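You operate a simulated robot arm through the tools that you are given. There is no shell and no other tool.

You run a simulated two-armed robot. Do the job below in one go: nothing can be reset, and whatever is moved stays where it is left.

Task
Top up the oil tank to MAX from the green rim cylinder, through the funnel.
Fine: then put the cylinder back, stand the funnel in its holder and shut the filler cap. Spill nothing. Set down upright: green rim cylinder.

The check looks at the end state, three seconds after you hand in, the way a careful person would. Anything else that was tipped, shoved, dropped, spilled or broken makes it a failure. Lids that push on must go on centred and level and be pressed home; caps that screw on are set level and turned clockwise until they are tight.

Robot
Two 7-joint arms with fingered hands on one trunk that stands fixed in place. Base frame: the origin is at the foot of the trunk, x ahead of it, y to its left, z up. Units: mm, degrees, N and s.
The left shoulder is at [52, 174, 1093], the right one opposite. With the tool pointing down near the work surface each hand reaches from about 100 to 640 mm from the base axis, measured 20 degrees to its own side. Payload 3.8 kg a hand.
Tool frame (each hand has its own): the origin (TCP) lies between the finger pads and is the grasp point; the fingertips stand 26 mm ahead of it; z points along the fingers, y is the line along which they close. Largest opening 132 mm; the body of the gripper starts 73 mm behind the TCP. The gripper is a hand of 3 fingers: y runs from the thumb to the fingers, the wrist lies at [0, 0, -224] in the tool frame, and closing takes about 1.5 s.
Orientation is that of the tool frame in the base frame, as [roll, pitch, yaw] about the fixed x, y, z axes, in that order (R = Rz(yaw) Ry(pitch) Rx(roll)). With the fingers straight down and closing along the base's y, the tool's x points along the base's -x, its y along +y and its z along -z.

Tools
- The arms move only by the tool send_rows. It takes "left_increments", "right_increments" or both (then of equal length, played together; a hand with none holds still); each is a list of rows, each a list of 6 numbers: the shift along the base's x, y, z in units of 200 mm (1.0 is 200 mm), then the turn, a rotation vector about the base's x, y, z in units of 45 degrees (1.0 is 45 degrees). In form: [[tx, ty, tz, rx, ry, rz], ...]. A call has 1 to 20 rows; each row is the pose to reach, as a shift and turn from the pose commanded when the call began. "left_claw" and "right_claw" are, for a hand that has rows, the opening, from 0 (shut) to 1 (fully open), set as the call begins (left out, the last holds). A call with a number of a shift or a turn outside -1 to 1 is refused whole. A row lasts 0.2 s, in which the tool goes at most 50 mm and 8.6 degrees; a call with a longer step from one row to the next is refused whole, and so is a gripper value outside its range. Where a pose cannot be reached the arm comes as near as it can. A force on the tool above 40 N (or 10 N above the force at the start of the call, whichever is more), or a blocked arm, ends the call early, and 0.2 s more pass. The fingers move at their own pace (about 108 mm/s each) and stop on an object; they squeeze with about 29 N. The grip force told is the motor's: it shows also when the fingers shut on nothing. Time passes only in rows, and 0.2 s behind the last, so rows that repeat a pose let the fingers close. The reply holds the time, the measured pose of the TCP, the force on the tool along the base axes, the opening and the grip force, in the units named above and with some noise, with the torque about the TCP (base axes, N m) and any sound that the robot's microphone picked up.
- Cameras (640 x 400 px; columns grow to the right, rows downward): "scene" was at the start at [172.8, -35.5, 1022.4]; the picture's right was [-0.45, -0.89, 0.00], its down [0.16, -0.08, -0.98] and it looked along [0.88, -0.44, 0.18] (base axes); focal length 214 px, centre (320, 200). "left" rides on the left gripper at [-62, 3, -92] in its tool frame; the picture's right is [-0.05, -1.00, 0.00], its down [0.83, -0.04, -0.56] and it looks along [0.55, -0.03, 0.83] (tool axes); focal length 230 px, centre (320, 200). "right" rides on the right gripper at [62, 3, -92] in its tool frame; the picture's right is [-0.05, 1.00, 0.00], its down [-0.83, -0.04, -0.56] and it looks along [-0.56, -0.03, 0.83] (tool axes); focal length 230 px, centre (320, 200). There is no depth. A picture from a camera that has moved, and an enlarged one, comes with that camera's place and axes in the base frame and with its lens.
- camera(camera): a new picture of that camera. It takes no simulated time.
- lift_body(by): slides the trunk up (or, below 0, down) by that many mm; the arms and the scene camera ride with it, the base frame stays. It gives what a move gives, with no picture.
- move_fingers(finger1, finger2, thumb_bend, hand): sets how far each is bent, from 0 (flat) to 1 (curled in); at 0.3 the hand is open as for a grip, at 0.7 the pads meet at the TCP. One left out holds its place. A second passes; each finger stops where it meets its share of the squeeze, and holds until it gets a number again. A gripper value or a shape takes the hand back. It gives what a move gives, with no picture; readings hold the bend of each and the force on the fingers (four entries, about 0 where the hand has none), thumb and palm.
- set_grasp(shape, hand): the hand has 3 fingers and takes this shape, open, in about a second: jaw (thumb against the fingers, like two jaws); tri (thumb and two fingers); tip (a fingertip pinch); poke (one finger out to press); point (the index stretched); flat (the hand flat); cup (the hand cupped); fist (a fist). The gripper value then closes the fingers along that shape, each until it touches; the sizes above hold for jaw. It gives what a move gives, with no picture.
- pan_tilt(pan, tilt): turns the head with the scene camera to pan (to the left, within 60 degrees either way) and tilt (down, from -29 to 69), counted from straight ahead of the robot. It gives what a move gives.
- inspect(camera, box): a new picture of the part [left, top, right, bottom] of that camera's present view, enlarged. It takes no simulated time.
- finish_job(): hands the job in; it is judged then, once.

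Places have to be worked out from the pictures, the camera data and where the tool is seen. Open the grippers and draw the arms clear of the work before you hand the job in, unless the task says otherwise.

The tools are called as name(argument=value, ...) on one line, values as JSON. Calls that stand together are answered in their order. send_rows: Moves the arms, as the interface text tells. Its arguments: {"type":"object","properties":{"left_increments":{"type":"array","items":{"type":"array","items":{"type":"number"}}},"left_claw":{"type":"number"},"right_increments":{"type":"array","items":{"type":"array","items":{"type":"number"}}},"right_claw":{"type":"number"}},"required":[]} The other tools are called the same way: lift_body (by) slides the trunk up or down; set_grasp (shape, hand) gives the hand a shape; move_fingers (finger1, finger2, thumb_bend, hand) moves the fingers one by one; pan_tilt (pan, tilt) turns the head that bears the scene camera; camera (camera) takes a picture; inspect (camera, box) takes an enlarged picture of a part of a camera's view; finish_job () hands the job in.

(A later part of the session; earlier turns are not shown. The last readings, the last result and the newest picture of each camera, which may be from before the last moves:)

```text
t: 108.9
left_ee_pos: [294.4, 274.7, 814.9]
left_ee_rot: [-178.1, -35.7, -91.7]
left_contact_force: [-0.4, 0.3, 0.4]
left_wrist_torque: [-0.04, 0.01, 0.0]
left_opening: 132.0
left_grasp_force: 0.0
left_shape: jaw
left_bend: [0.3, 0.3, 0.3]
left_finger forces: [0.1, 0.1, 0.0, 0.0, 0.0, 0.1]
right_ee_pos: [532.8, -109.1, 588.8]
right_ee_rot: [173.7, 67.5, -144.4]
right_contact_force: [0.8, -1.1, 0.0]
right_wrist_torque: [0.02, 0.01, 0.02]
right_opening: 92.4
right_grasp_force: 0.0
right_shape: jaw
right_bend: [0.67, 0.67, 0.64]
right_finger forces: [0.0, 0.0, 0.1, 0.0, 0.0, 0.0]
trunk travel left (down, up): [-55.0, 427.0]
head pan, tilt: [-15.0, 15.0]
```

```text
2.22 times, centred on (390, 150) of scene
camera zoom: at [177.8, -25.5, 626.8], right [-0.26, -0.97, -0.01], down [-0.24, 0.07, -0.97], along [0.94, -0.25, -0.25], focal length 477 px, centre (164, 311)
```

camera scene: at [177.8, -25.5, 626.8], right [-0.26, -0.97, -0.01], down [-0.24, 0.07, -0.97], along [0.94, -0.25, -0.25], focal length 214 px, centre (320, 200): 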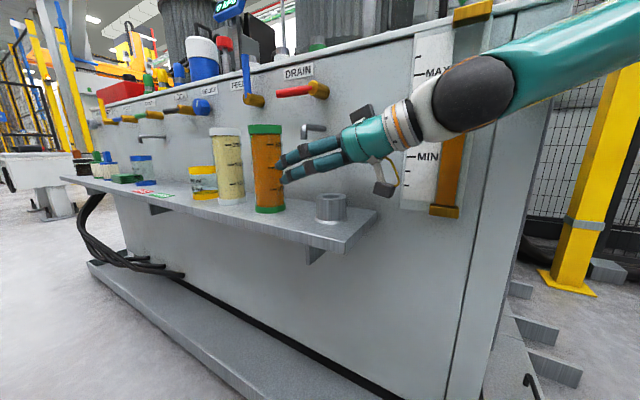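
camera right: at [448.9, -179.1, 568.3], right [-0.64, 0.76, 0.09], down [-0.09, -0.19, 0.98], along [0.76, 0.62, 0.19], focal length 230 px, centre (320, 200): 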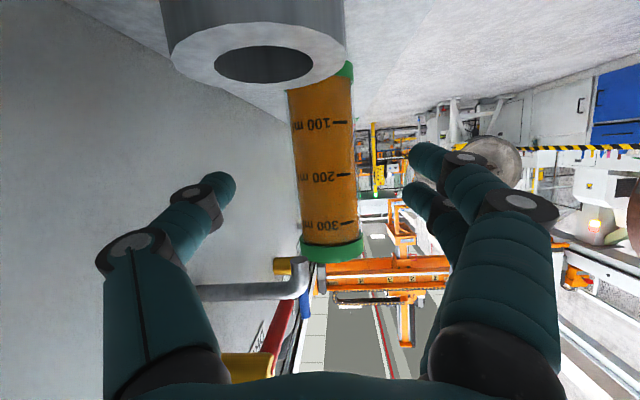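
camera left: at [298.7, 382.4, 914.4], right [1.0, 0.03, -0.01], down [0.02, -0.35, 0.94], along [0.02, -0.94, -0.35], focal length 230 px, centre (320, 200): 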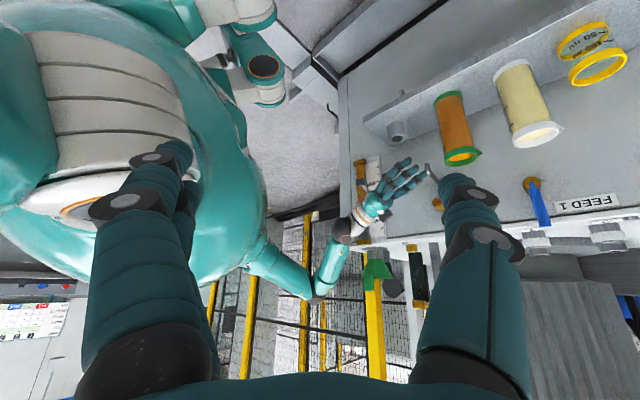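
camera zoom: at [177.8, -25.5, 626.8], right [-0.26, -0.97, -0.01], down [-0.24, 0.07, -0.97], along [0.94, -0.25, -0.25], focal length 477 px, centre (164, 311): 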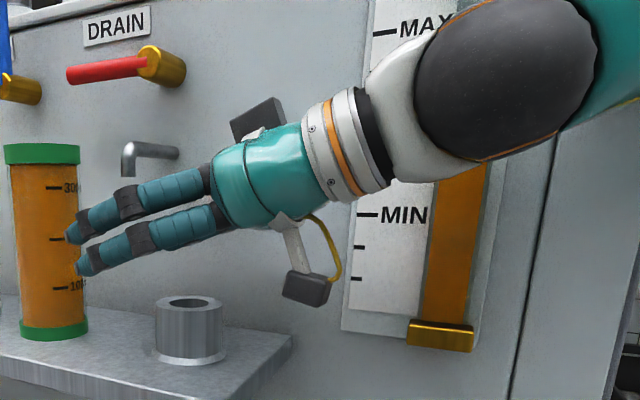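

I hold still a moment to see whether trunk and hand settle, or whether a contact persists.

send_rows(right_increments=[[0, 0, 0, 0, 0, 0], [0, 0, 0, 0, 0, 0], [0, 0, 0, 0, 0, 0], [0, 0, 0, 0, 0, 0], [0, 0, 0, 0, 0, 0]])

send_rows(right_increments=[[0, 0, 0.03, 0, 0, 0], [0, 0, 0.06, 0, 0, 0], [0, 0, 0.1, 0, 0, 0], [0, 0, 0.1, 0, 0, 0]])

```text
t: 110.1
left_ee_pos: [293.4, 275.2, 814.4]
left_ee_rot: [-178.2, -35.6, -91.7]
left_contact_force: [-0.7, -0.6, -0.5]
left_wrist_torque: [-0.01, 0.0, -0.03]
left_opening: 131.9
left_grasp_force: 0.1
left_shape: jaw
left_bend: [0.3, 0.3, 0.3]
left_finger forces: [0.1, 0.0, 0.0, 0.1, 0.0, 0.0]
right_ee_pos: [532.3, -109.6, 590.4]
right_ee_rot: [173.9, 67.5, -144.0]
right_contact_force: [0.1, 0.1, 0.7]
right_wrist_torque: [0.0, -0.01, 0.02]
right_opening: 92.5
right_grasp_force: 0.1
right_shape: jaw
right_bend: [0.67, 0.67, 0.64]
right_finger forces: [0.0, 0.0, 0.0, 0.1, 0.1, 0.0]
trunk travel left (down, up): [-55.0, 427.0]
head pan, tilt: [-15.0, 15.0]
```

```text
t: 111.1
left_ee_pos: [297.0, 278.6, 812.1]
left_ee_rot: [-178.3, -35.8, -91.6]
left_contact_force: [-0.8, -0.2, 0.7]
left_wrist_torque: [-0.03, -0.03, -0.01]
left_opening: 132.0
left_grasp_force: 0.0
left_shape: jaw
left_bend: [0.3, 0.3, 0.3]
left_finger forces: [0.0, 0.0, 0.1, 0.0, 0.0, 0.0]
right_ee_pos: [531.7, -102.8, 608.3]
right_ee_rot: [173.4, 67.2, -143.7]
right_contact_force: [-0.2, 0.8, 0.3]
right_wrist_torque: [-0.05, 0.02, 0.03]
right_opening: 92.1
right_grasp_force: 0.1
right_shape: jaw
right_bend: [0.67, 0.67, 0.64]
right_finger forces: [0.0, 0.1, 0.1, 0.1, 0.0, 0.0]
trunk travel left (down, up): [-55.0, 427.0]
head pan, tilt: [-15.0, 15.0]
```

Raising the hand eased it. I probe further: up another 40 mm, watching the left hand's reading as a sign of trunk load.

send_rows(right_increments=[[0, 0, 0.05, 0, 0, 0], [0, 0, 0.1, 0, 0, 0], [0, 0, 0.15, 0, 0, 0], [0, 0, 0.2, 0, 0, 0], [0, 0, 0.2, 0, 0, 0]])

inspect(camera="left", box=[220, 150, 420, 310])

```text
t: 112.3
left_ee_pos: [298.4, 280.2, 812.0]
left_ee_rot: [-178.5, -35.9, -91.5]
left_contact_force: [-0.3, 0.0, -0.3]
left_wrist_torque: [0.01, 0.02, -0.03]
left_opening: 131.6
left_grasp_force: 0.1
left_shape: jaw
left_bend: [0.3, 0.3, 0.3]
left_finger forces: [0.1, 0.0, 0.0, 0.0, 0.0, 0.1]
right_ee_pos: [536.9, -99.8, 652.0]
right_ee_rot: [174.2, 67.6, -143.2]
right_contact_force: [0.0, -0.8, -0.2]
right_wrist_torque: [0.0, -0.01, 0.0]
right_opening: 92.4
right_grasp_force: 0.0
right_shape: jaw
right_bend: [0.67, 0.67, 0.64]
right_finger forces: [0.1, 0.0, 0.1, 0.1, 0.0, 0.1]
trunk travel left (down, up): [-55.0, 427.0]
head pan, tilt: [-15.0, 15.0]
```

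```text
2.50 times, centred on (320, 230) of left
camera zoom: at [295.6, 381.6, 850.1], right [1.0, 0.03, -0.01], down [0.02, -0.35, 0.94], along [0.03, -0.94, -0.35], focal length 575 px, centre (320, 125)
```

zoom: 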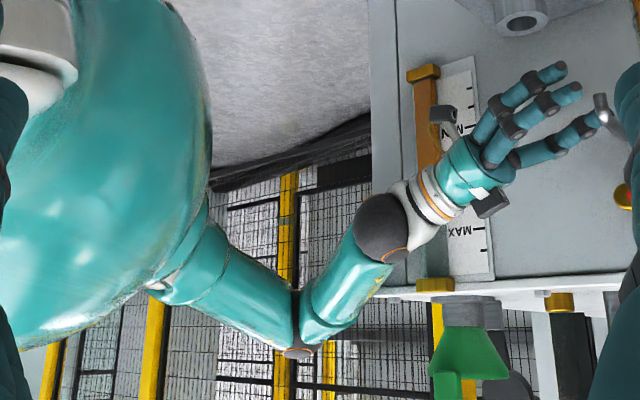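

I test the same advance at a higher level (z≈765, above spigot and levers) to tell whether the blockage depends on height.

send_rows(right_increments=[[-0.05, 0.0, 0.15, 0, 0, 0], [-0.05, 0.0, 0.3, 0, 0, 0], [-0.05, 0.0, 0.45, 0, 0, 0], [-0.05, 0.0, 0.57, 0, 0, 0], [-0.05, 0.0, 0.57, 0, 0, 0]])

send_rows(right_increments=[[0.06, 0.05, 0, 0, 0, 0], [0.12, 0.1, 0, 0, 0, 0], [0.18, 0.15, 0, 0, 0, 0], [0.24, 0.2, 0, 0, 0, 0], [0.3, 0.23, 0, 0, 0, 0], [0.3, 0.23, 0, 0, 0, 0]])

```text
t: 112.7
left_ee_pos: [301.6, 279.7, 810.6]
left_ee_rot: [-178.8, -35.9, -91.3]
left_contact_force: [0.0, -0.3, 0.2]
left_wrist_torque: [-0.02, 0.02, 0.04]
left_opening: 132.1
left_grasp_force: 0.0
left_shape: jaw
left_bend: [0.3, 0.3, 0.3]
left_finger forces: [0.1, 0.0, 0.1, 0.0, 0.1, 0.0]
right_ee_pos: [534.0, -101.1, 659.6]
right_ee_rot: [171.6, 66.2, -146.2]
right_contact_force: [-0.1, -0.2, -2.5]
right_wrist_torque: [0.1, 0.17, -0.05]
right_opening: 92.9
right_grasp_force: 0.0
right_shape: jaw
right_bend: [0.67, 0.67, 0.64]
right_finger forces: [0.0, 0.0, 0.1, 0.0, 2.9, 0.1]
trunk travel left (down, up): [-55.0, 427.0]
head pan, tilt: [-15.0, 15.0]
stopped in row 1 (right hand): the force on the tool passed its limit at 46 N (the readings are from after the stop); the commanded pose is now the measured one
```

```text
t: 113.3
left_ee_pos: [291.8, 280.0, 813.9]
left_ee_rot: [-178.0, -35.9, -91.8]
left_contact_force: [0.3, -0.3, 0.5]
left_wrist_torque: [0.04, -0.01, -0.02]
left_opening: 131.7
left_grasp_force: 0.2
left_shape: jaw
left_bend: [0.3, 0.3, 0.3]
left_finger forces: [0.1, 0.0, 0.0, 0.0, 0.0, 0.0]
right_ee_pos: [536.4, -89.0, 657.2]
right_ee_rot: [167.4, 64.9, -150.6]
right_contact_force: [-3.5, -8.2, -6.0]
right_wrist_torque: [0.16, 0.26, -0.54]
right_opening: 92.8
right_grasp_force: 0.1
right_shape: jaw
right_bend: [0.67, 0.67, 0.62]
right_finger forces: [0.0, 0.0, 0.0, 0.0, 8.3, 0.0]
trunk travel left (down, up): [-55.0, 427.0]
head pan, tilt: [-15.0, 15.0]
stopped in row 3 (right hand): the force on the tool passed its limit at 52 N (the readings are from after the stop); the commanded pose is now the measured one
```

The thumb is caught under the spigot pipe again; I back off down and rearward away from it before anything else.

send_rows(right_increments=[[-0.03, -0.02, -0.06, 0, 0, 0], [-0.1, -0.08, -0.08, 0, 0, 0], [-0.18, -0.15, -0.08, 0, 0, 0], [-0.26, -0.22, -0.06, 0, 0, 0], [-0.34, -0.3, -0.04, 0, 0, 0], [-0.34, -0.3, -0.04, 0, 0, 0]])

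camera(camera="scene")

```text
t: 114.7
left_ee_pos: [301.7, 279.6, 809.7]
left_ee_rot: [-178.8, -36.1, -91.3]
left_contact_force: [1.0, 0.2, 0.7]
left_wrist_torque: [0.02, 0.02, 0.01]
left_opening: 131.8
left_grasp_force: 0.1
left_shape: jaw
left_bend: [0.3, 0.3, 0.3]
left_finger forces: [0.1, 0.1, 0.1, 0.0, 0.0, 0.0]
right_ee_pos: [522.5, -134.9, 635.4]
right_ee_rot: [167.4, 64.3, -150.2]
right_contact_force: [0.6, -0.2, 0.8]
right_wrist_torque: [-0.04, 0.02, -0.01]
right_opening: 92.4
right_grasp_force: 0.1
right_shape: jaw
right_bend: [0.67, 0.67, 0.64]
right_finger forces: [0.1, 0.0, 0.0, 0.1, 0.1, 0.0]
right hand out of reach, approached as far as the arm can: row 3, 4, 5, 6
trunk travel left (down, up): [-55.0, 427.0]
head pan, tilt: [-15.0, 15.0]
```

```text
taken
camera scene: at [184.2, -22.1, 625.1], right [-0.26, -0.97, 0.0], down [-0.25, 0.07, -0.97], along [0.93, -0.25, -0.26], focal length 214 px, centre (320, 200)
```

scene: 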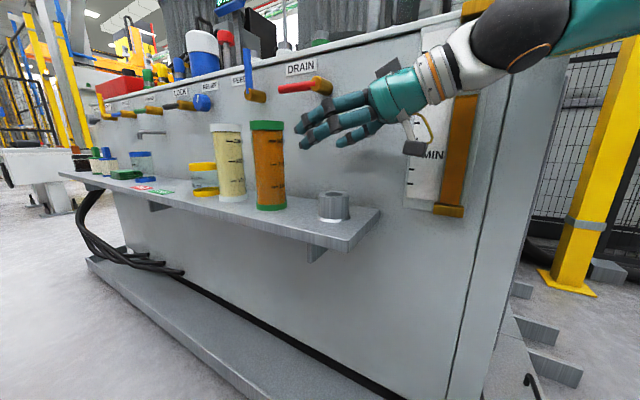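

Clear again and the trunk is back to normal. I rise first at this rearward spot, then test the forward move at z≈765.

send_rows(right_increments=[[-0.02, -0.02, 0.12, 0, 0, 0], [-0.04, -0.03, 0.25, 0, 0, 0], [-0.04, -0.03, 0.38, 0, 0, 0], [-0.04, -0.03, 0.52, 0, 0, 0], [-0.04, -0.03, 0.66, 0, 0, 0], [-0.04, -0.03, 0.66, 0, 0, 0]])

send_rows(right_increments=[[0.06, 0.06, 0, 0, -0.03, 0], [0.12, 0.12, 0, 0.02, -0.06, 0.01], [0.18, 0.18, 0, 0.05, -0.1, 0.02], [0.24, 0.24, 0, 0.07, -0.13, 0.02], [0.3, 0.3, 0, 0.07, -0.13, 0.02], [0.35, 0.37, 0, 0.07, -0.13, 0.02], [0.35, 0.37, 0, 0.07, -0.13, 0.02]])

camera(camera="scene")

```text
t: 116.1
left_ee_pos: [302.7, 280.0, 809.6]
left_ee_rot: [-178.9, -36.0, -91.3]
left_contact_force: [-0.6, 0.2, -0.5]
left_wrist_torque: [0.0, 0.02, 0.02]
left_opening: 131.9
left_grasp_force: 0.0
left_shape: jaw
left_bend: [0.3, 0.3, 0.3]
left_finger forces: [0.0, 0.0, 0.0, 0.0, 0.0, 0.0]
right_ee_pos: [514.7, -140.9, 768.1]
right_ee_rot: [167.8, 64.3, -150.2]
right_contact_force: [-0.3, -0.2, -0.1]
right_wrist_torque: [0.0, 0.0, -0.05]
right_opening: 92.4
right_grasp_force: 0.0
right_shape: jaw
right_bend: [0.67, 0.67, 0.64]
right_finger forces: [0.0, 0.0, 0.1, 0.0, 0.0, 0.0]
right hand out of reach, approached as far as the arm can: row 1, 2
trunk travel left (down, up): [-55.0, 427.0]
head pan, tilt: [-15.0, 15.0]
```

```text
t: 117.7
left_ee_pos: [300.5, 279.9, 809.3]
left_ee_rot: [-179.0, -36.0, -91.3]
left_contact_force: [-0.7, -0.1, 0.4]
left_wrist_torque: [0.02, 0.0, 0.0]
left_opening: 132.0
left_grasp_force: 0.1
left_shape: jaw
left_bend: [0.3, 0.3, 0.3]
left_finger forces: [0.0, 0.0, 0.0, 0.0, 0.0, 0.0]
right_ee_pos: [585.1, -67.4, 767.5]
right_ee_rot: [168.5, 70.9, -148.6]
right_contact_force: [-0.1, 0.1, -0.7]
right_wrist_torque: [0.02, 0.05, -0.01]
right_opening: 92.5
right_grasp_force: 0.0
right_shape: jaw
right_bend: [0.67, 0.67, 0.64]
right_finger forces: [0.1, 0.0, 0.2, 0.0, 0.0, 0.0]
trunk travel left (down, up): [-55.0, 427.0]
head pan, tilt: [-15.0, 15.0]
```

```text
taken
camera scene: at [184.2, -22.0, 625.1], right [-0.26, -0.97, 0.0], down [-0.25, 0.07, -0.97], along [0.93, -0.25, -0.26], focal length 214 px, centre (320, 200)
```

scene: 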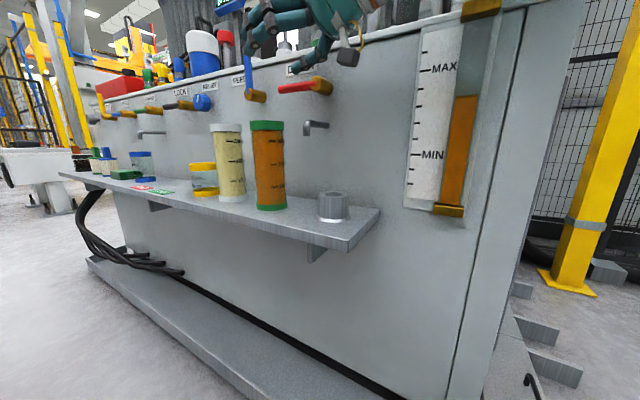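

At this height the move is free, so low wrist positions are the problem. A steep grip (hand ~60° down, above the spigot pipe) near the rim looks possible; I raise the trunk for a proper look at the tank top and to test that steep posture.

lift_body(by=345)

pan_tilt(pan=-28, tilt=20)

camera(camera="scene")

inspect(camera="scene", box=[260, 120, 520, 300])

```text
t: 121.1
left_ee_pos: [303.3, 279.8, 1155.2]
left_ee_rot: [-178.8, -36.0, -91.3]
left_contact_force: [-0.4, 0.5, 0.5]
left_wrist_torque: [-0.02, 0.02, -0.03]
left_opening: 131.7
left_grasp_force: 0.0
left_shape: jaw
left_bend: [0.3, 0.3, 0.3]
left_finger forces: [0.0, 0.1, 0.0, 0.0, 0.0, 0.0]
right_ee_pos: [585.3, -67.0, 1110.8]
right_ee_rot: [168.3, 70.9, -148.7]
right_contact_force: [-0.1, -0.3, 0.2]
right_wrist_torque: [0.01, -0.03, 0.03]
right_opening: 92.2
right_grasp_force: 0.0
right_shape: jaw
right_bend: [0.67, 0.67, 0.64]
right_finger forces: [0.0, 0.0, 0.0, 0.1, 0.1, 0.0]
trunk travel left (down, up): [-400.0, 82.0]
head pan, tilt: [-15.0, 15.0]
```

```text
t: 121.8
left_ee_pos: [303.1, 280.4, 1154.0]
left_ee_rot: [-179.0, -36.0, -91.3]
left_contact_force: [-0.1, 0.5, -1.3]
left_wrist_torque: [-0.01, -0.05, 0.0]
left_opening: 132.0
left_grasp_force: 0.1
left_shape: jaw
left_bend: [0.3, 0.3, 0.3]
left_finger forces: [0.0, 0.0, 0.0, 0.0, 0.1, 0.0]
right_ee_pos: [584.2, -67.2, 1111.8]
right_ee_rot: [168.4, 71.0, -148.6]
right_contact_force: [-0.3, 0.0, 0.4]
right_wrist_torque: [-0.03, 0.01, 0.04]
right_opening: 92.4
right_grasp_force: 0.0
right_shape: jaw
right_bend: [0.67, 0.67, 0.64]
right_finger forces: [0.0, 0.0, 0.0, 0.0, 0.1, 0.0]
trunk travel left (down, up): [-400.0, 82.0]
head pan, tilt: [-28.0, 20.0]
```

```text
taken
camera scene: at [179.9, -41.6, 974.2], right [-0.47, -0.88, 0.0], down [-0.3, 0.16, -0.94], along [0.83, -0.44, -0.34], focal length 214 px, centre (320, 200)
```

scene: 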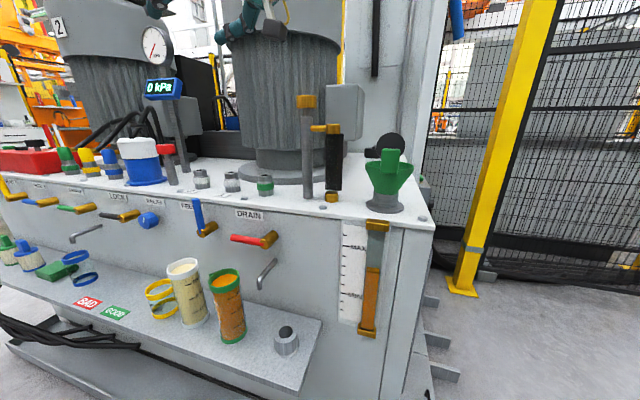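

```text
2.22 times, centred on (390, 210) of scene
camera zoom: at [179.9, -41.6, 974.2], right [-0.47, -0.88, 0.0], down [-0.3, 0.16, -0.94], along [0.83, -0.44, -0.34], focal length 477 px, centre (164, 178)
```

zoom: 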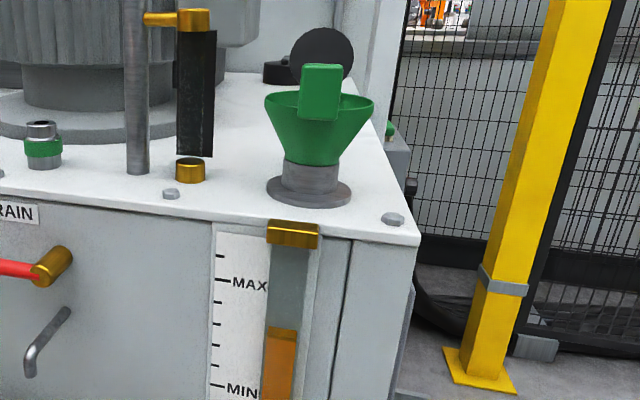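

With the arm clear of its limits the lift is rigid. Before resorting to handovers, I test one more posture: forearm hanging (hand rolled 90° and lowered), then rolling back toward a level closing axis from below.

send_rows(right_increments=[[-0.05, -0.07, 0.02, 0.098, 0.093, -0.046], [-0.1, -0.13, 0.03, 0.196, 0.187, -0.091], [-0.15, -0.2, 0.05, 0.294, 0.28, -0.137], [-0.2, -0.26, 0.06, 0.391, 0.374, -0.182], [-0.25, -0.33, 0.08, 0.489, 0.467, -0.228], [-0.3, -0.4, 0.1, 0.587, 0.561, -0.273], [-0.34, -0.46, 0.1, 0.685, 0.654, -0.319]])

send_rows(right_increments=[[0, 0, 0, 0.098, 0.093, -0.046], [0, 0, 0, 0.196, 0.187, -0.091], [0, 0, 0, 0.294, 0.28, -0.137], [0, 0, 0, 0.391, 0.374, -0.182], [0, 0, 0, 0.489, 0.467, -0.228], [0, 0, 0, 0.587, 0.561, -0.273], [0, 0, 0, 0.685, 0.654, -0.319]])

send_rows(right_increments=[[0, 0, -0.2, 0, 0, 0], [0, 0, -0.4, 0, 0, 0], [0, 0, -0.6, 0, 0, 0], [0, 0, -0.8, 0, 0, 0], [0, 0, -1.0, 0, 0, 0], [0, 0, -1.0, 0, 0, 0]])

send_rows(right_increments=[[-0.03, 0.02, -0.1, 0, 0, 0], [-0.06, 0.04, -0.2, 0, 0, 0], [-0.1, 0.06, -0.3, 0, 0, 0], [-0.13, 0.08, -0.4, 0, 0, 0], [-0.16, 0.1, -0.5, 0, 0, 0], [-0.16, 0.1, -0.5, 0, 0, 0]])

```text
t: 123.4
left_ee_pos: [301.9, 280.3, 1154.6]
left_ee_rot: [-179.0, -36.0, -91.3]
left_contact_force: [-0.3, -0.1, 0.2]
left_wrist_torque: [-0.01, 0.0, 0.0]
left_opening: 132.0
left_grasp_force: 0.1
left_shape: jaw
left_bend: [0.3, 0.3, 0.3]
left_finger forces: [0.0, 0.0, 0.0, 0.1, 0.0, 0.0]
right_ee_pos: [517.5, -159.6, 1133.8]
right_ee_rot: [114.1, 38.4, 149.2]
right_contact_force: [0.3, 0.0, -0.1]
right_wrist_torque: [-0.02, 0.0, -0.05]
right_opening: 92.5
right_grasp_force: 0.1
right_shape: jaw
right_bend: [0.67, 0.67, 0.64]
right_finger forces: [0.1, 0.1, 0.0, 0.0, 0.0, 0.0]
trunk travel left (down, up): [-400.0, 82.0]
head pan, tilt: [-28.0, 20.0]
```

```text
t: 125.0
left_ee_pos: [301.2, 279.7, 1154.6]
left_ee_rot: [-179.0, -36.0, -91.3]
left_contact_force: [-0.7, 1.3, -0.5]
left_wrist_torque: [-0.02, -0.04, 0.02]
left_opening: 132.0
left_grasp_force: 0.0
left_shape: jaw
left_bend: [0.3, 0.3, 0.3]
left_finger forces: [0.0, 0.0, 0.0, 0.1, 0.1, 0.0]
right_ee_pos: [517.6, -158.5, 1131.4]
right_ee_rot: [108.7, -3.9, 132.4]
right_contact_force: [0.3, -0.4, 0.7]
right_wrist_torque: [-0.02, -0.01, -0.01]
right_opening: 92.5
right_grasp_force: 0.1
right_shape: jaw
right_bend: [0.67, 0.67, 0.64]
right_finger forces: [0.1, 0.0, 0.0, 0.0, 0.0, 0.1]
trunk travel left (down, up): [-400.0, 82.0]
head pan, tilt: [-28.0, 20.0]
```

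```text
t: 126.4
left_ee_pos: [301.5, 279.3, 1155.8]
left_ee_rot: [-178.7, -36.0, -91.3]
left_contact_force: [-0.3, 0.1, -0.8]
left_wrist_torque: [0.02, -0.03, -0.02]
left_opening: 132.1
left_grasp_force: 0.1
left_shape: jaw
left_bend: [0.3, 0.3, 0.3]
left_finger forces: [0.0, 0.1, 0.1, 0.1, 0.0, 0.1]
right_ee_pos: [515.1, -159.1, 930.4]
right_ee_rot: [108.6, -3.8, 132.5]
right_contact_force: [-0.6, 0.3, 0.5]
right_wrist_torque: [0.02, 0.02, 0.01]
right_opening: 92.5
right_grasp_force: 0.1
right_shape: jaw
right_bend: [0.67, 0.67, 0.64]
right_finger forces: [0.0, 0.0, 0.1, 0.0, 0.0, 0.1]
trunk travel left (down, up): [-400.0, 82.0]
head pan, tilt: [-28.0, 20.0]
```

```text
t: 127.8
left_ee_pos: [302.1, 279.2, 1154.9]
left_ee_rot: [-178.8, -36.0, -91.3]
left_contact_force: [-0.3, -0.2, 0.6]
left_wrist_torque: [-0.04, 0.0, -0.01]
left_opening: 131.8
left_grasp_force: 0.0
left_shape: jaw
left_bend: [0.3, 0.3, 0.3]
left_finger forces: [0.0, 0.0, 0.1, 0.0, 0.0, 0.1]
right_ee_pos: [485.4, -139.3, 831.7]
right_ee_rot: [108.7, -3.8, 132.5]
right_contact_force: [0.7, -0.2, -0.3]
right_wrist_torque: [0.0, -0.01, -0.03]
right_opening: 92.5
right_grasp_force: 0.0
right_shape: jaw
right_bend: [0.67, 0.67, 0.64]
right_finger forces: [0.0, 0.0, 0.1, 0.1, 0.0, 0.0]
trunk travel left (down, up): [-400.0, 82.0]
head pan, tilt: [-28.0, 20.0]
```

Low posture reached with roll 90°. Now I roll back by 45° from here and see whether the low position holds.

send_rows(right_increments=[[0, 0, 0, -0.098, -0.093, 0.046], [0, 0, 0, -0.196, -0.187, 0.091], [0, 0, 0, -0.294, -0.28, 0.137], [0, 0, 0, -0.391, -0.374, 0.182], [0, 0, 0, -0.489, -0.467, 0.228], [0, 0, 0, -0.587, -0.561, 0.273], [0, 0, 0, -0.685, -0.654, 0.319], [0, 0, 0, -0.685, -0.654, 0.319]])

camera(camera="left")

```text
t: 129.6
left_ee_pos: [302.3, 279.5, 1154.1]
left_ee_rot: [-178.9, -36.0, -91.3]
left_contact_force: [0.1, -0.6, 0.4]
left_wrist_torque: [-0.04, -0.02, -0.01]
left_opening: 132.0
left_grasp_force: 0.2
left_shape: jaw
left_bend: [0.3, 0.3, 0.3]
left_finger forces: [0.0, 0.0, 0.0, 0.0, 0.0, 0.1]
right_ee_pos: [485.4, -139.2, 831.6]
right_ee_rot: [114.2, 38.5, 149.4]
right_contact_force: [0.2, -0.3, 0.0]
right_wrist_torque: [-0.01, 0.02, 0.04]
right_opening: 92.2
right_grasp_force: 0.1
right_shape: jaw
right_bend: [0.67, 0.67, 0.64]
right_finger forces: [0.1, 0.1, 0.0, 0.1, 0.0, 0.0]
trunk travel left (down, up): [-400.0, 82.0]
head pan, tilt: [-28.0, 20.0]
```

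```text
taken
camera left: at [299.3, 382.5, 1193.2], right [1.0, 0.03, -0.01], down [0.02, -0.35, 0.94], along [0.02, -0.94, -0.35], focal length 230 px, centre (320, 200)
```

left: 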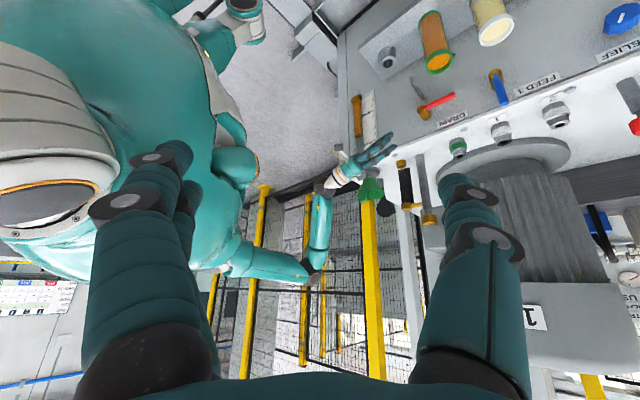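

Fully reached at roll 45°. I continue the roll to 0°.

send_rows(right_increments=[[0, 0, 0, -0.098, -0.093, 0.046], [0, 0, 0, -0.196, -0.187, 0.091], [0, 0, 0, -0.294, -0.28, 0.137], [0, 0, 0, -0.391, -0.374, 0.182], [0, 0, 0, -0.489, -0.467, 0.228], [0, 0, 0, -0.587, -0.561, 0.273], [0, 0, 0, -0.66, -0.63, 0.307], [0, 0, 0, -0.66, -0.63, 0.307]])

camera(camera="left")

```text
t: 131.4
left_ee_pos: [302.4, 280.4, 1154.5]
left_ee_rot: [-179.0, -36.0, -91.4]
left_contact_force: [0.1, -0.6, -0.2]
left_wrist_torque: [0.0, -0.04, -0.03]
left_opening: 132.1
left_grasp_force: 0.0
left_shape: jaw
left_bend: [0.3, 0.3, 0.3]
left_finger forces: [0.0, 0.1, 0.0, 0.0, 0.0, 0.1]
right_ee_pos: [485.4, -138.6, 831.6]
right_ee_rot: [164.0, 70.4, -153.3]
right_contact_force: [-0.3, -0.3, 0.3]
right_wrist_torque: [-0.01, -0.01, 0.04]
right_opening: 92.4
right_grasp_force: 0.0
right_shape: jaw
right_bend: [0.67, 0.67, 0.64]
right_finger forces: [0.0, 0.0, 0.1, 0.1, 0.0, 0.0]
trunk travel left (down, up): [-400.0, 82.0]
head pan, tilt: [-28.0, 20.0]
```

```text
taken
camera left: at [299.4, 382.5, 1193.2], right [1.0, 0.03, -0.01], down [0.02, -0.35, 0.94], along [0.02, -0.94, -0.35], focal length 230 px, centre (320, 200)
```

left: 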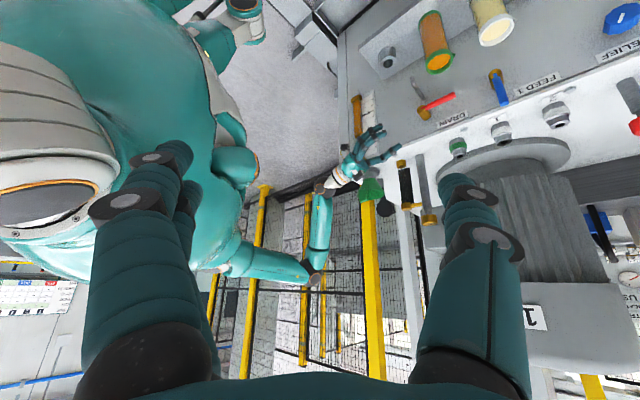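

This forearm-down posture holds with the hand level at much lower height – the good branch. I now test turning the hand toward yaw 0 and shifting left in it.

send_rows(right_increments=[[-0.02, 0.03, 0, 0, 0, -0.13], [-0.03, 0.06, 0, 0, 0, -0.26], [-0.04, 0.1, 0, 0, 0, -0.38], [-0.05, 0.14, 0, 0, 0, -0.51], [-0.05, 0.18, 0, 0, 0, -0.64], [-0.05, 0.22, 0, 0, 0, -0.77], [-0.05, 0.25, 0, 0, 0, -0.89], [-0.05, 0.25, 0, 0, 0, -0.89]])

send_rows(right_increments=[[0.04, 0.05, 0, 0, 0, 0], [0.08, 0.1, 0, 0, 0, 0], [0.12, 0.15, 0, 0, 0, 0], [0.16, 0.2, 0, 0, 0, 0], [0.2, 0.25, 0, 0, 0, 0], [0.2, 0.25, 0, 0, 0, 0]])

camera(camera="left")

```text
t: 133.2
left_ee_pos: [301.6, 279.7, 1153.7]
left_ee_rot: [-178.9, -36.0, -91.3]
left_contact_force: [0.4, -0.3, 0.1]
left_wrist_torque: [-0.01, 0.02, 0.0]
left_opening: 131.9
left_grasp_force: 0.0
left_shape: jaw
left_bend: [0.3, 0.3, 0.3]
left_finger forces: [0.0, 0.0, 0.0, 0.0, 0.0, 0.1]
right_ee_pos: [480.1, -186.4, 904.9]
right_ee_rot: [163.9, 70.5, 166.4]
right_contact_force: [0.2, 0.1, -0.3]
right_wrist_torque: [0.02, 0.0, -0.01]
right_opening: 92.4
right_grasp_force: 0.1
right_shape: jaw
right_bend: [0.67, 0.67, 0.64]
right_finger forces: [0.1, 0.0, 0.0, 0.0, 0.0, 0.0]
right hand out of reach, approached as far as the arm can: row 1, 2, 3, 4, 5, 6, 7, 8
trunk travel left (down, up): [-400.0, 82.0]
head pan, tilt: [-28.0, 20.0]
```

```text
t: 134.6
left_ee_pos: [302.6, 280.1, 1154.6]
left_ee_rot: [-178.9, -36.0, -91.3]
left_contact_force: [-0.1, -0.2, -0.7]
left_wrist_torque: [0.01, 0.01, -0.02]
left_opening: 131.9
left_grasp_force: 0.1
left_shape: jaw
left_bend: [0.3, 0.3, 0.3]
left_finger forces: [0.0, 0.1, 0.0, 0.1, 0.1, 0.0]
right_ee_pos: [513.5, -171.7, 925.1]
right_ee_rot: [163.6, 70.5, 166.5]
right_contact_force: [-0.6, 0.4, 0.0]
right_wrist_torque: [0.01, -0.03, -0.04]
right_opening: 92.4
right_grasp_force: 0.0
right_shape: jaw
right_bend: [0.67, 0.67, 0.64]
right_finger forces: [0.0, 0.0, 0.1, 0.1, 0.0, 0.0]
right hand out of reach, approached as far as the arm can: row 1, 2, 3, 4, 5, 6
trunk travel left (down, up): [-400.0, 82.0]
head pan, tilt: [-28.0, 20.0]
```

```text
taken
camera left: at [299.4, 382.5, 1193.2], right [1.0, 0.03, -0.01], down [0.02, -0.35, 0.94], along [0.02, -0.94, -0.35], focal length 230 px, centre (320, 200)
```

left: 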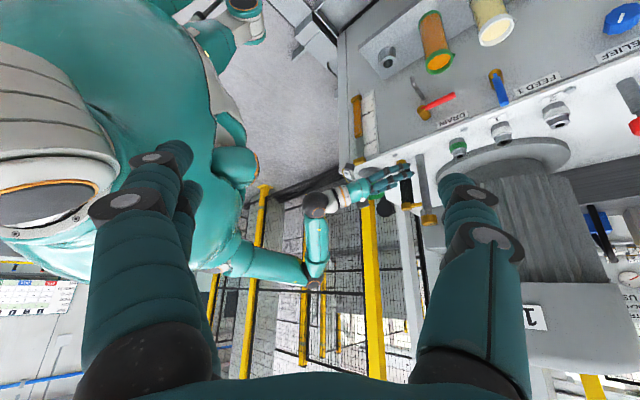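

Yaw 0 is not reachable low down, but ~40° was. By my geometry yaw ≈ 30° also lets the hand's two camera boxes pass beside ring and spigot. I set yaw 30° in this branch and advance as far as the grasp spot (trunk-up equivalent).

send_rows(right_increments=[[-0.02, 0.0, -0.08, 0, 0, 0.12], [-0.04, 0.0, -0.16, 0, 0, 0.24], [-0.06, 0.02, -0.25, 0, 0, 0.36], [-0.08, 0.05, -0.34, 0, 0, 0.48], [-0.1, 0.08, -0.42, 0, 0, 0.58], [-0.1, 0.1, -0.45, 0, 0, 0.58], [-0.1, 0.1, -0.45, 0, 0, 0.58]])

send_rows(right_increments=[[0.05, 0.05, -0.02, 0, 0, 0], [0.1, 0.1, -0.04, 0, 0, 0], [0.15, 0.15, -0.06, 0, 0, 0], [0.2, 0.2, -0.06, 0, 0, 0], [0.26, 0.25, -0.06, 0, 0, 0], [0.26, 0.25, -0.06, 0, 0, 0]])

```text
t: 136.2
left_ee_pos: [302.6, 280.0, 1154.2]
left_ee_rot: [-178.9, -35.9, -91.3]
left_contact_force: [0.1, -0.8, 0.6]
left_wrist_torque: [-0.02, 0.0, 0.0]
left_opening: 131.9
left_grasp_force: 0.1
left_shape: jaw
left_bend: [0.3, 0.3, 0.3]
left_finger forces: [0.0, 0.0, 0.0, 0.0, 0.0, 0.0]
right_ee_pos: [494.8, -156.3, 841.6]
right_ee_rot: [163.8, 70.5, -167.5]
right_contact_force: [0.0, -0.8, -0.3]
right_wrist_torque: [-0.02, 0.05, 0.03]
right_opening: 92.4
right_grasp_force: 0.0
right_shape: jaw
right_bend: [0.67, 0.67, 0.64]
right_finger forces: [0.0, 0.0, 0.0, 0.0, 0.0, 0.0]
right hand out of reach, approached as far as the arm can: row 6, 7
trunk travel left (down, up): [-400.0, 82.0]
head pan, tilt: [-28.0, 20.0]
```

```text
t: 137.6
left_ee_pos: [302.5, 279.2, 1153.6]
left_ee_rot: [-178.9, -36.0, -91.3]
left_contact_force: [-0.4, -0.2, -0.2]
left_wrist_torque: [-0.02, 0.01, 0.01]
left_opening: 131.9
left_grasp_force: 0.1
left_shape: jaw
left_bend: [0.3, 0.3, 0.3]
left_finger forces: [0.1, 0.0, 0.0, 0.1, 0.0, 0.0]
right_ee_pos: [534.8, -139.0, 865.5]
right_ee_rot: [163.9, 70.5, -167.4]
right_contact_force: [-0.2, -0.2, 0.2]
right_wrist_torque: [0.01, 0.03, -0.02]
right_opening: 92.4
right_grasp_force: 0.1
right_shape: jaw
right_bend: [0.67, 0.67, 0.64]
right_finger forces: [0.0, 0.0, 0.0, 0.0, 0.0, 0.0]
right hand out of reach, approached as far as the arm can: row 1, 2, 3, 4, 5, 6
trunk travel left (down, up): [-400.0, 82.0]
head pan, tilt: [-28.0, 20.0]
```

At yaw 30° it cannot get far enough left. I try yaw 55° in the same branch.

send_rows(right_increments=[[-0.05, 0.0, -0.05, 0, 0, 0.12], [-0.1, 0.0, -0.1, 0, 0, 0.24], [-0.15, 0.0, -0.14, 0, 0, 0.36], [-0.15, 0.02, -0.16, 0, 0, 0.48], [-0.15, 0.04, -0.16, 0, 0, 0.56], [-0.15, 0.04, -0.16, 0, 0, 0.56]])

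send_rows(right_increments=[[0.05, 0.05, 0, 0, 0, 0], [0.1, 0.1, 0, 0, 0, 0], [0.15, 0.15, 0, 0, 0, 0], [0.2, 0.2, 0, 0, 0, 0], [0.26, 0.25, 0, 0, 0, 0], [0.32, 0.3, 0, 0, 0, 0], [0.38, 0.36, 0, 0, 0, 0], [0.38, 0.36, 0, 0, 0, 0]])

```text
t: 139.0
left_ee_pos: [302.6, 280.9, 1153.7]
left_ee_rot: [-178.8, -35.9, -91.3]
left_contact_force: [-0.5, -0.2, -0.3]
left_wrist_torque: [0.01, -0.01, 0.0]
left_opening: 131.8
left_grasp_force: 0.1
left_shape: jaw
left_bend: [0.3, 0.3, 0.3]
left_finger forces: [0.0, 0.1, 0.0, 0.1, 0.0, 0.0]
right_ee_pos: [505.2, -130.7, 833.0]
right_ee_rot: [163.8, 70.5, -142.1]
right_contact_force: [-0.1, 0.2, 0.0]
right_wrist_torque: [0.0, 0.01, 0.01]
right_opening: 92.3
right_grasp_force: 0.1
right_shape: jaw
right_bend: [0.67, 0.67, 0.64]
right_finger forces: [0.1, 0.1, 0.0, 0.0, 0.0, 0.0]
trunk travel left (down, up): [-400.0, 82.0]
head pan, tilt: [-28.0, 20.0]
```

```text
t: 140.8
left_ee_pos: [303.3, 279.1, 1154.4]
left_ee_rot: [-178.9, -36.0, -91.3]
left_contact_force: [-0.1, -0.2, 0.1]
left_wrist_torque: [0.03, -0.04, 0.01]
left_opening: 132.0
left_grasp_force: 0.0
left_shape: jaw
left_bend: [0.3, 0.3, 0.3]
left_finger forces: [0.1, 0.0, 0.0, 0.0, 0.1, 0.0]
right_ee_pos: [549.9, -98.5, 877.4]
right_ee_rot: [163.8, 70.6, -142.3]
right_contact_force: [1.0, 0.3, 0.7]
right_wrist_torque: [0.0, -0.02, 0.01]
right_opening: 92.3
right_grasp_force: 0.0
right_shape: jaw
right_bend: [0.67, 0.67, 0.64]
right_finger forces: [0.1, 0.0, 0.0, 0.1, 0.1, 0.1]
right hand out of reach, approached as far as the arm can: row 1, 2, 3, 4, 5, 6, 7, 8
trunk travel left (down, up): [-400.0, 82.0]
head pan, tilt: [-28.0, 20.0]
```

The level approach from the right is boxed in by spigot, ring and lever, but from the left-front (heading about -45°, closing along the tank face) it is open – that is the left hand's side. I use the right arm as a mirror model to test whether that reach exists: mirrored target (611, +36) at height.

send_rows(right_increments=[[0, 0.05, 0.15, 0, 0, 0], [0, 0.1, 0.3, 0, 0, 0], [0, 0.15, 0.45, 0, 0, 0], [0.05, 0.25, 0.6, 0, 0, 0], [0.1, 0.35, 0.62, 0, 0, 0], [0.15, 0.45, 0.62, 0, 0, 0], [0.2, 0.55, 0.62, 0, 0, 0], [0.25, 0.65, 0.62, 0, 0, 0], [0.3, 0.67, 0.62, 0, 0, 0]])

camera(camera="left")

```text
t: 142.8
left_ee_pos: [301.1, 278.8, 1154.9]
left_ee_rot: [-178.9, -36.0, -91.3]
left_contact_force: [0.1, -0.2, 1.1]
left_wrist_torque: [0.02, -0.02, -0.02]
left_opening: 131.9
left_grasp_force: 0.0
left_shape: jaw
left_bend: [0.3, 0.3, 0.3]
left_finger forces: [0.1, 0.0, 0.0, 0.0, 0.0, 0.0]
right_ee_pos: [569.7, -32.0, 998.5]
right_ee_rot: [164.4, 70.5, -142.1]
right_contact_force: [0.4, -0.3, 0.6]
right_wrist_torque: [0.0, -0.01, 0.01]
right_opening: 92.5
right_grasp_force: 0.0
right_shape: jaw
right_bend: [0.67, 0.67, 0.64]
right_finger forces: [0.0, 0.0, 0.1, 0.1, 0.1, 0.0]
right hand out of reach, approached as far as the arm can: row 5, 6, 7, 8, 9
trunk travel left (down, up): [-400.0, 82.0]
head pan, tilt: [-28.0, 20.0]
```

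```text
taken
camera left: at [299.4, 382.4, 1193.2], right [1.0, 0.03, -0.01], down [0.02, -0.35, 0.94], along [0.02, -0.94, -0.35], focal length 230 px, centre (320, 200)
```

left: 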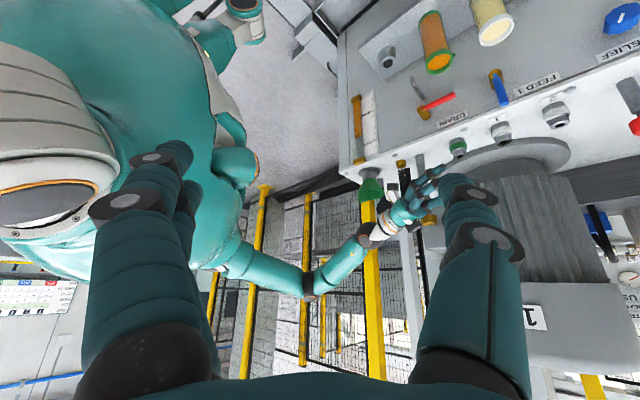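

Reach with a level hand ends about 400 mm from the shoulder. The stated 640 mm reach must belong to tool-down with the forearm sloping down, so I return to the low branch and pitch the hand straight down there.

send_rows(right_increments=[[-0.06, -0.08, -0.1, 0, 0, 0], [-0.12, -0.16, -0.22, 0, 0, 0], [-0.18, -0.24, -0.36, 0, 0, 0], [-0.24, -0.32, -0.5, 0, 0, 0], [-0.3, -0.4, -0.65, 0, 0, 0], [-0.35, -0.48, -0.8, 0, 0, 0], [-0.35, -0.48, -0.8, 0, 0, 0]])

send_rows(right_increments=[[-0.03, -0.04, -0.05, -0.1, 0.07, 0], [-0.08, -0.08, -0.1, -0.22, 0.15, 0], [-0.13, -0.13, -0.15, -0.35, 0.25, 0], [-0.18, -0.18, -0.2, -0.48, 0.34, 0], [-0.22, -0.22, -0.25, -0.6, 0.42, 0], [-0.26, -0.26, -0.3, -0.7, 0.5, 0], [-0.3, -0.3, -0.35, -0.82, 0.57, 0], [-0.3, -0.3, -0.35, -0.82, 0.57, 0]])

camera(camera="left")

```text
t: 144.4
left_ee_pos: [301.5, 279.6, 1155.2]
left_ee_rot: [-178.9, -36.0, -91.2]
left_contact_force: [0.0, 0.6, -0.3]
left_wrist_torque: [-0.03, 0.03, -0.01]
left_opening: 131.6
left_grasp_force: 0.0
left_shape: jaw
left_bend: [0.3, 0.3, 0.3]
left_finger forces: [0.0, 0.0, 0.0, 0.0, 0.0, 0.1]
right_ee_pos: [498.6, -127.3, 838.7]
right_ee_rot: [163.6, 70.5, -142.3]
right_contact_force: [-0.5, -0.8, -0.1]
right_wrist_torque: [0.04, 0.02, -0.02]
right_opening: 92.4
right_grasp_force: 0.0
right_shape: jaw
right_bend: [0.67, 0.67, 0.64]
right_finger forces: [0.0, 0.1, 0.0, 0.0, 0.1, 0.0]
trunk travel left (down, up): [-400.0, 82.0]
head pan, tilt: [-28.0, 20.0]
```

```text
t: 146.2
left_ee_pos: [302.6, 279.3, 1154.7]
left_ee_rot: [-178.9, -36.0, -91.3]
left_contact_force: [0.3, -0.1, -0.3]
left_wrist_torque: [-0.01, 0.0, 0.02]
left_opening: 131.8
left_grasp_force: 0.0
left_shape: jaw
left_bend: [0.3, 0.3, 0.3]
left_finger forces: [0.0, 0.0, 0.1, 0.0, 0.0, 0.1]
right_ee_pos: [438.9, -187.0, 767.1]
right_ee_rot: [177.4, 26.3, -131.2]
right_contact_force: [-0.2, 0.5, -0.2]
right_wrist_torque: [0.0, -0.02, 0.02]
right_opening: 92.2
right_grasp_force: 0.1
right_shape: jaw
right_bend: [0.67, 0.67, 0.64]
right_finger forces: [0.0, 0.1, 0.1, 0.0, 0.0, 0.0]
right hand out of reach, approached as far as the arm can: row 6, 7
trunk travel left (down, up): [-400.0, 82.0]
head pan, tilt: [-28.0, 20.0]
```

```text
taken
camera left: at [299.4, 382.6, 1193.2], right [1.0, 0.03, -0.01], down [0.02, -0.35, 0.94], along [0.02, -0.94, -0.35], focal length 230 px, centre (320, 200)
```

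left: 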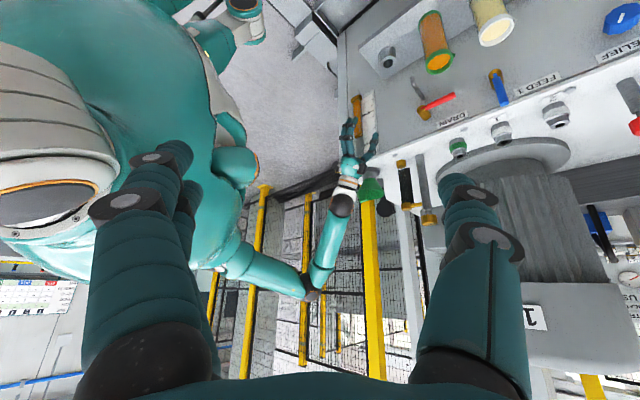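

Now the arm is in its natural working posture: forearm sloping down, hand nearly vertical at z 767. A tool-down fingertip grip on the cylinder's top ring would keep the palm above the levers, so I straighten to tool-down and test the reach toward (611, -36).

send_rows(right_increments=[[0, 0, 0.05, -0.06, 0.07, 0], [0, 0, 0.1, -0.13, 0.15, 0], [0, 0, 0.15, -0.22, 0.25, 0], [0, 0, 0.2, -0.3, 0.34, 0], [0, 0, 0.25, -0.38, 0.44, 0], [0, 0, 0.25, -0.38, 0.44, 0]])

send_rows(right_increments=[[0.08, 0.06, 0.03, 0, 0, -0.1], [0.16, 0.13, 0.06, 0, 0, -0.2], [0.24, 0.2, 0.1, 0, 0, -0.3], [0.32, 0.27, 0.13, 0, 0, -0.4], [0.4, 0.34, 0.16, 0, 0, -0.5], [0.48, 0.4, 0.2, 0, 0, -0.6], [0.48, 0.4, 0.2, 0, 0, -0.6]])

camera(camera="left")

```text
t: 147.6
left_ee_pos: [301.0, 280.0, 1153.7]
left_ee_rot: [-178.9, -36.0, -91.3]
left_contact_force: [0.3, -0.5, -0.5]
left_wrist_torque: [-0.03, 0.0, -0.01]
left_opening: 132.2
left_grasp_force: 0.0
left_shape: jaw
left_bend: [0.3, 0.3, 0.3]
left_finger forces: [0.0, 0.0, 0.0, 0.0, 0.0, 0.1]
right_ee_pos: [435.3, -193.1, 821.6]
right_ee_rot: [173.9, 0.4, -131.9]
right_contact_force: [0.7, -0.1, 0.9]
right_wrist_torque: [0.0, -0.03, 0.01]
right_opening: 92.5
right_grasp_force: 0.1
right_shape: jaw
right_bend: [0.67, 0.67, 0.64]
right_finger forces: [0.1, 0.1, 0.0, 0.1, 0.1, 0.0]
right hand out of reach, approached as far as the arm can: row 5, 6
trunk travel left (down, up): [-400.0, 82.0]
head pan, tilt: [-28.0, 20.0]
```

```text
t: 149.2
left_ee_pos: [301.8, 280.0, 1155.0]
left_ee_rot: [-178.9, -36.0, -91.3]
left_contact_force: [0.8, -0.1, 0.0]
left_wrist_torque: [-0.01, 0.0, 0.01]
left_opening: 132.0
left_grasp_force: 0.1
left_shape: jaw
left_bend: [0.3, 0.3, 0.3]
left_finger forces: [0.0, 0.0, 0.0, 0.1, 0.0, 0.0]
right_ee_pos: [454.4, -182.6, 856.9]
right_ee_rot: [173.9, 0.7, -148.8]
right_contact_force: [-0.4, -0.7, 1.0]
right_wrist_torque: [0.0, 0.03, -0.02]
right_opening: 92.4
right_grasp_force: 0.1
right_shape: jaw
right_bend: [0.67, 0.67, 0.64]
right_finger forces: [0.0, 0.1, 0.0, 0.1, 0.1, 0.0]
right hand out of reach, approached as far as the arm can: row 1, 2, 3, 4, 5, 6, 7
trunk travel left (down, up): [-400.0, 82.0]
head pan, tilt: [-28.0, 20.0]
```

```text
taken
camera left: at [299.4, 382.5, 1193.2], right [1.0, 0.03, -0.01], down [0.02, -0.35, 0.94], along [0.02, -0.94, -0.35], focal length 230 px, centre (320, 200)
```

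left: 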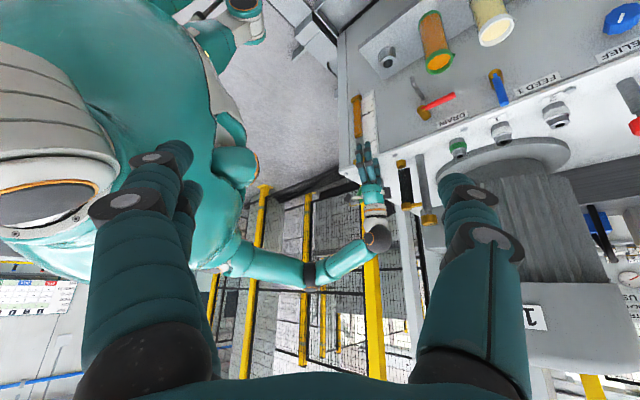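

Reach depends strongly on the hand's yaw. I turn the tool-down hand to yaw -45° (closing along the tank face) and push outward again.

send_rows(right_increments=[[-0.02, -0.02, 0.05, 0.02, 0, -0.18], [-0.03, -0.03, 0.1, 0.04, 0, -0.36], [-0.03, -0.03, 0.12, 0.07, 0, -0.54], [-0.03, -0.03, 0.12, 0.1, 0, -0.72], [-0.03, -0.03, 0.12, 0.1, 0, -0.9], [-0.03, -0.03, 0.12, 0.1, 0, -0.95]])

send_rows(right_increments=[[0.03, 0.03, 0, 0, 0, -0.18], [0.06, 0.06, 0, 0, 0, -0.36], [0.1, 0.1, 0, 0, 0, -0.54], [0.15, 0.15, 0, 0, 0, -0.71], [0.2, 0.2, 0, 0, 0, -0.71], [0.28, 0.26, 0, 0, 0, -0.71], [0.36, 0.32, 0, 0, 0, -0.71], [0.36, 0.32, 0, 0, 0, -0.71]])

camera(camera="left")

```text
t: 150.6
left_ee_pos: [302.4, 279.0, 1154.3]
left_ee_rot: [-178.9, -36.0, -91.3]
left_contact_force: [-0.2, 0.6, 0.8]
left_wrist_torque: [-0.02, -0.02, -0.03]
left_opening: 131.8
left_grasp_force: 0.1
left_shape: jaw
left_bend: [0.3, 0.3, 0.3]
left_finger forces: [0.0, 0.1, 0.0, 0.0, 0.1, 0.1]
right_ee_pos: [449.3, -191.3, 882.3]
right_ee_rot: [169.5, 1.4, 168.5]
right_contact_force: [-0.6, 0.4, 0.0]
right_wrist_torque: [0.02, -0.03, -0.01]
right_opening: 92.5
right_grasp_force: 0.0
right_shape: jaw
right_bend: [0.67, 0.67, 0.64]
right_finger forces: [0.0, 0.0, 0.0, 0.0, 0.0, 0.0]
trunk travel left (down, up): [-400.0, 82.0]
head pan, tilt: [-28.0, 20.0]
```

```text
t: 152.4
left_ee_pos: [301.9, 279.1, 1154.6]
left_ee_rot: [-178.9, -36.1, -91.3]
left_contact_force: [-0.7, -0.2, 0.6]
left_wrist_torque: [0.01, -0.03, 0.0]
left_opening: 131.8
left_grasp_force: 0.1
left_shape: jaw
left_bend: [0.3, 0.3, 0.3]
left_finger forces: [0.0, 0.1, 0.0, 0.1, 0.1, 0.0]
right_ee_pos: [480.3, -159.3, 884.3]
right_ee_rot: [169.4, 1.4, 136.4]
right_contact_force: [0.8, 0.8, 0.4]
right_wrist_torque: [0.01, -0.02, 0.02]
right_opening: 92.4
right_grasp_force: 0.1
right_shape: jaw
right_bend: [0.67, 0.67, 0.64]
right_finger forces: [0.0, 0.0, 0.0, 0.0, 0.0, 0.0]
right hand out of reach, approached as far as the arm can: row 5, 6, 7, 8
trunk travel left (down, up): [-400.0, 82.0]
head pan, tilt: [-28.0, 20.0]
```

```text
taken
camera left: at [299.3, 382.6, 1193.2], right [1.0, 0.03, -0.01], down [0.02, -0.35, 0.94], along [0.02, -0.94, -0.35], focal length 230 px, centre (320, 200)
```

left: 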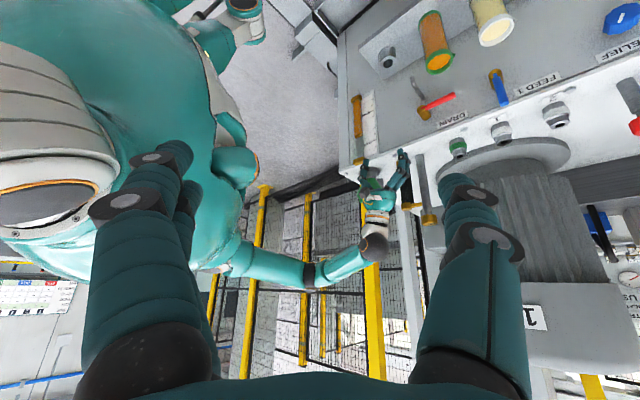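

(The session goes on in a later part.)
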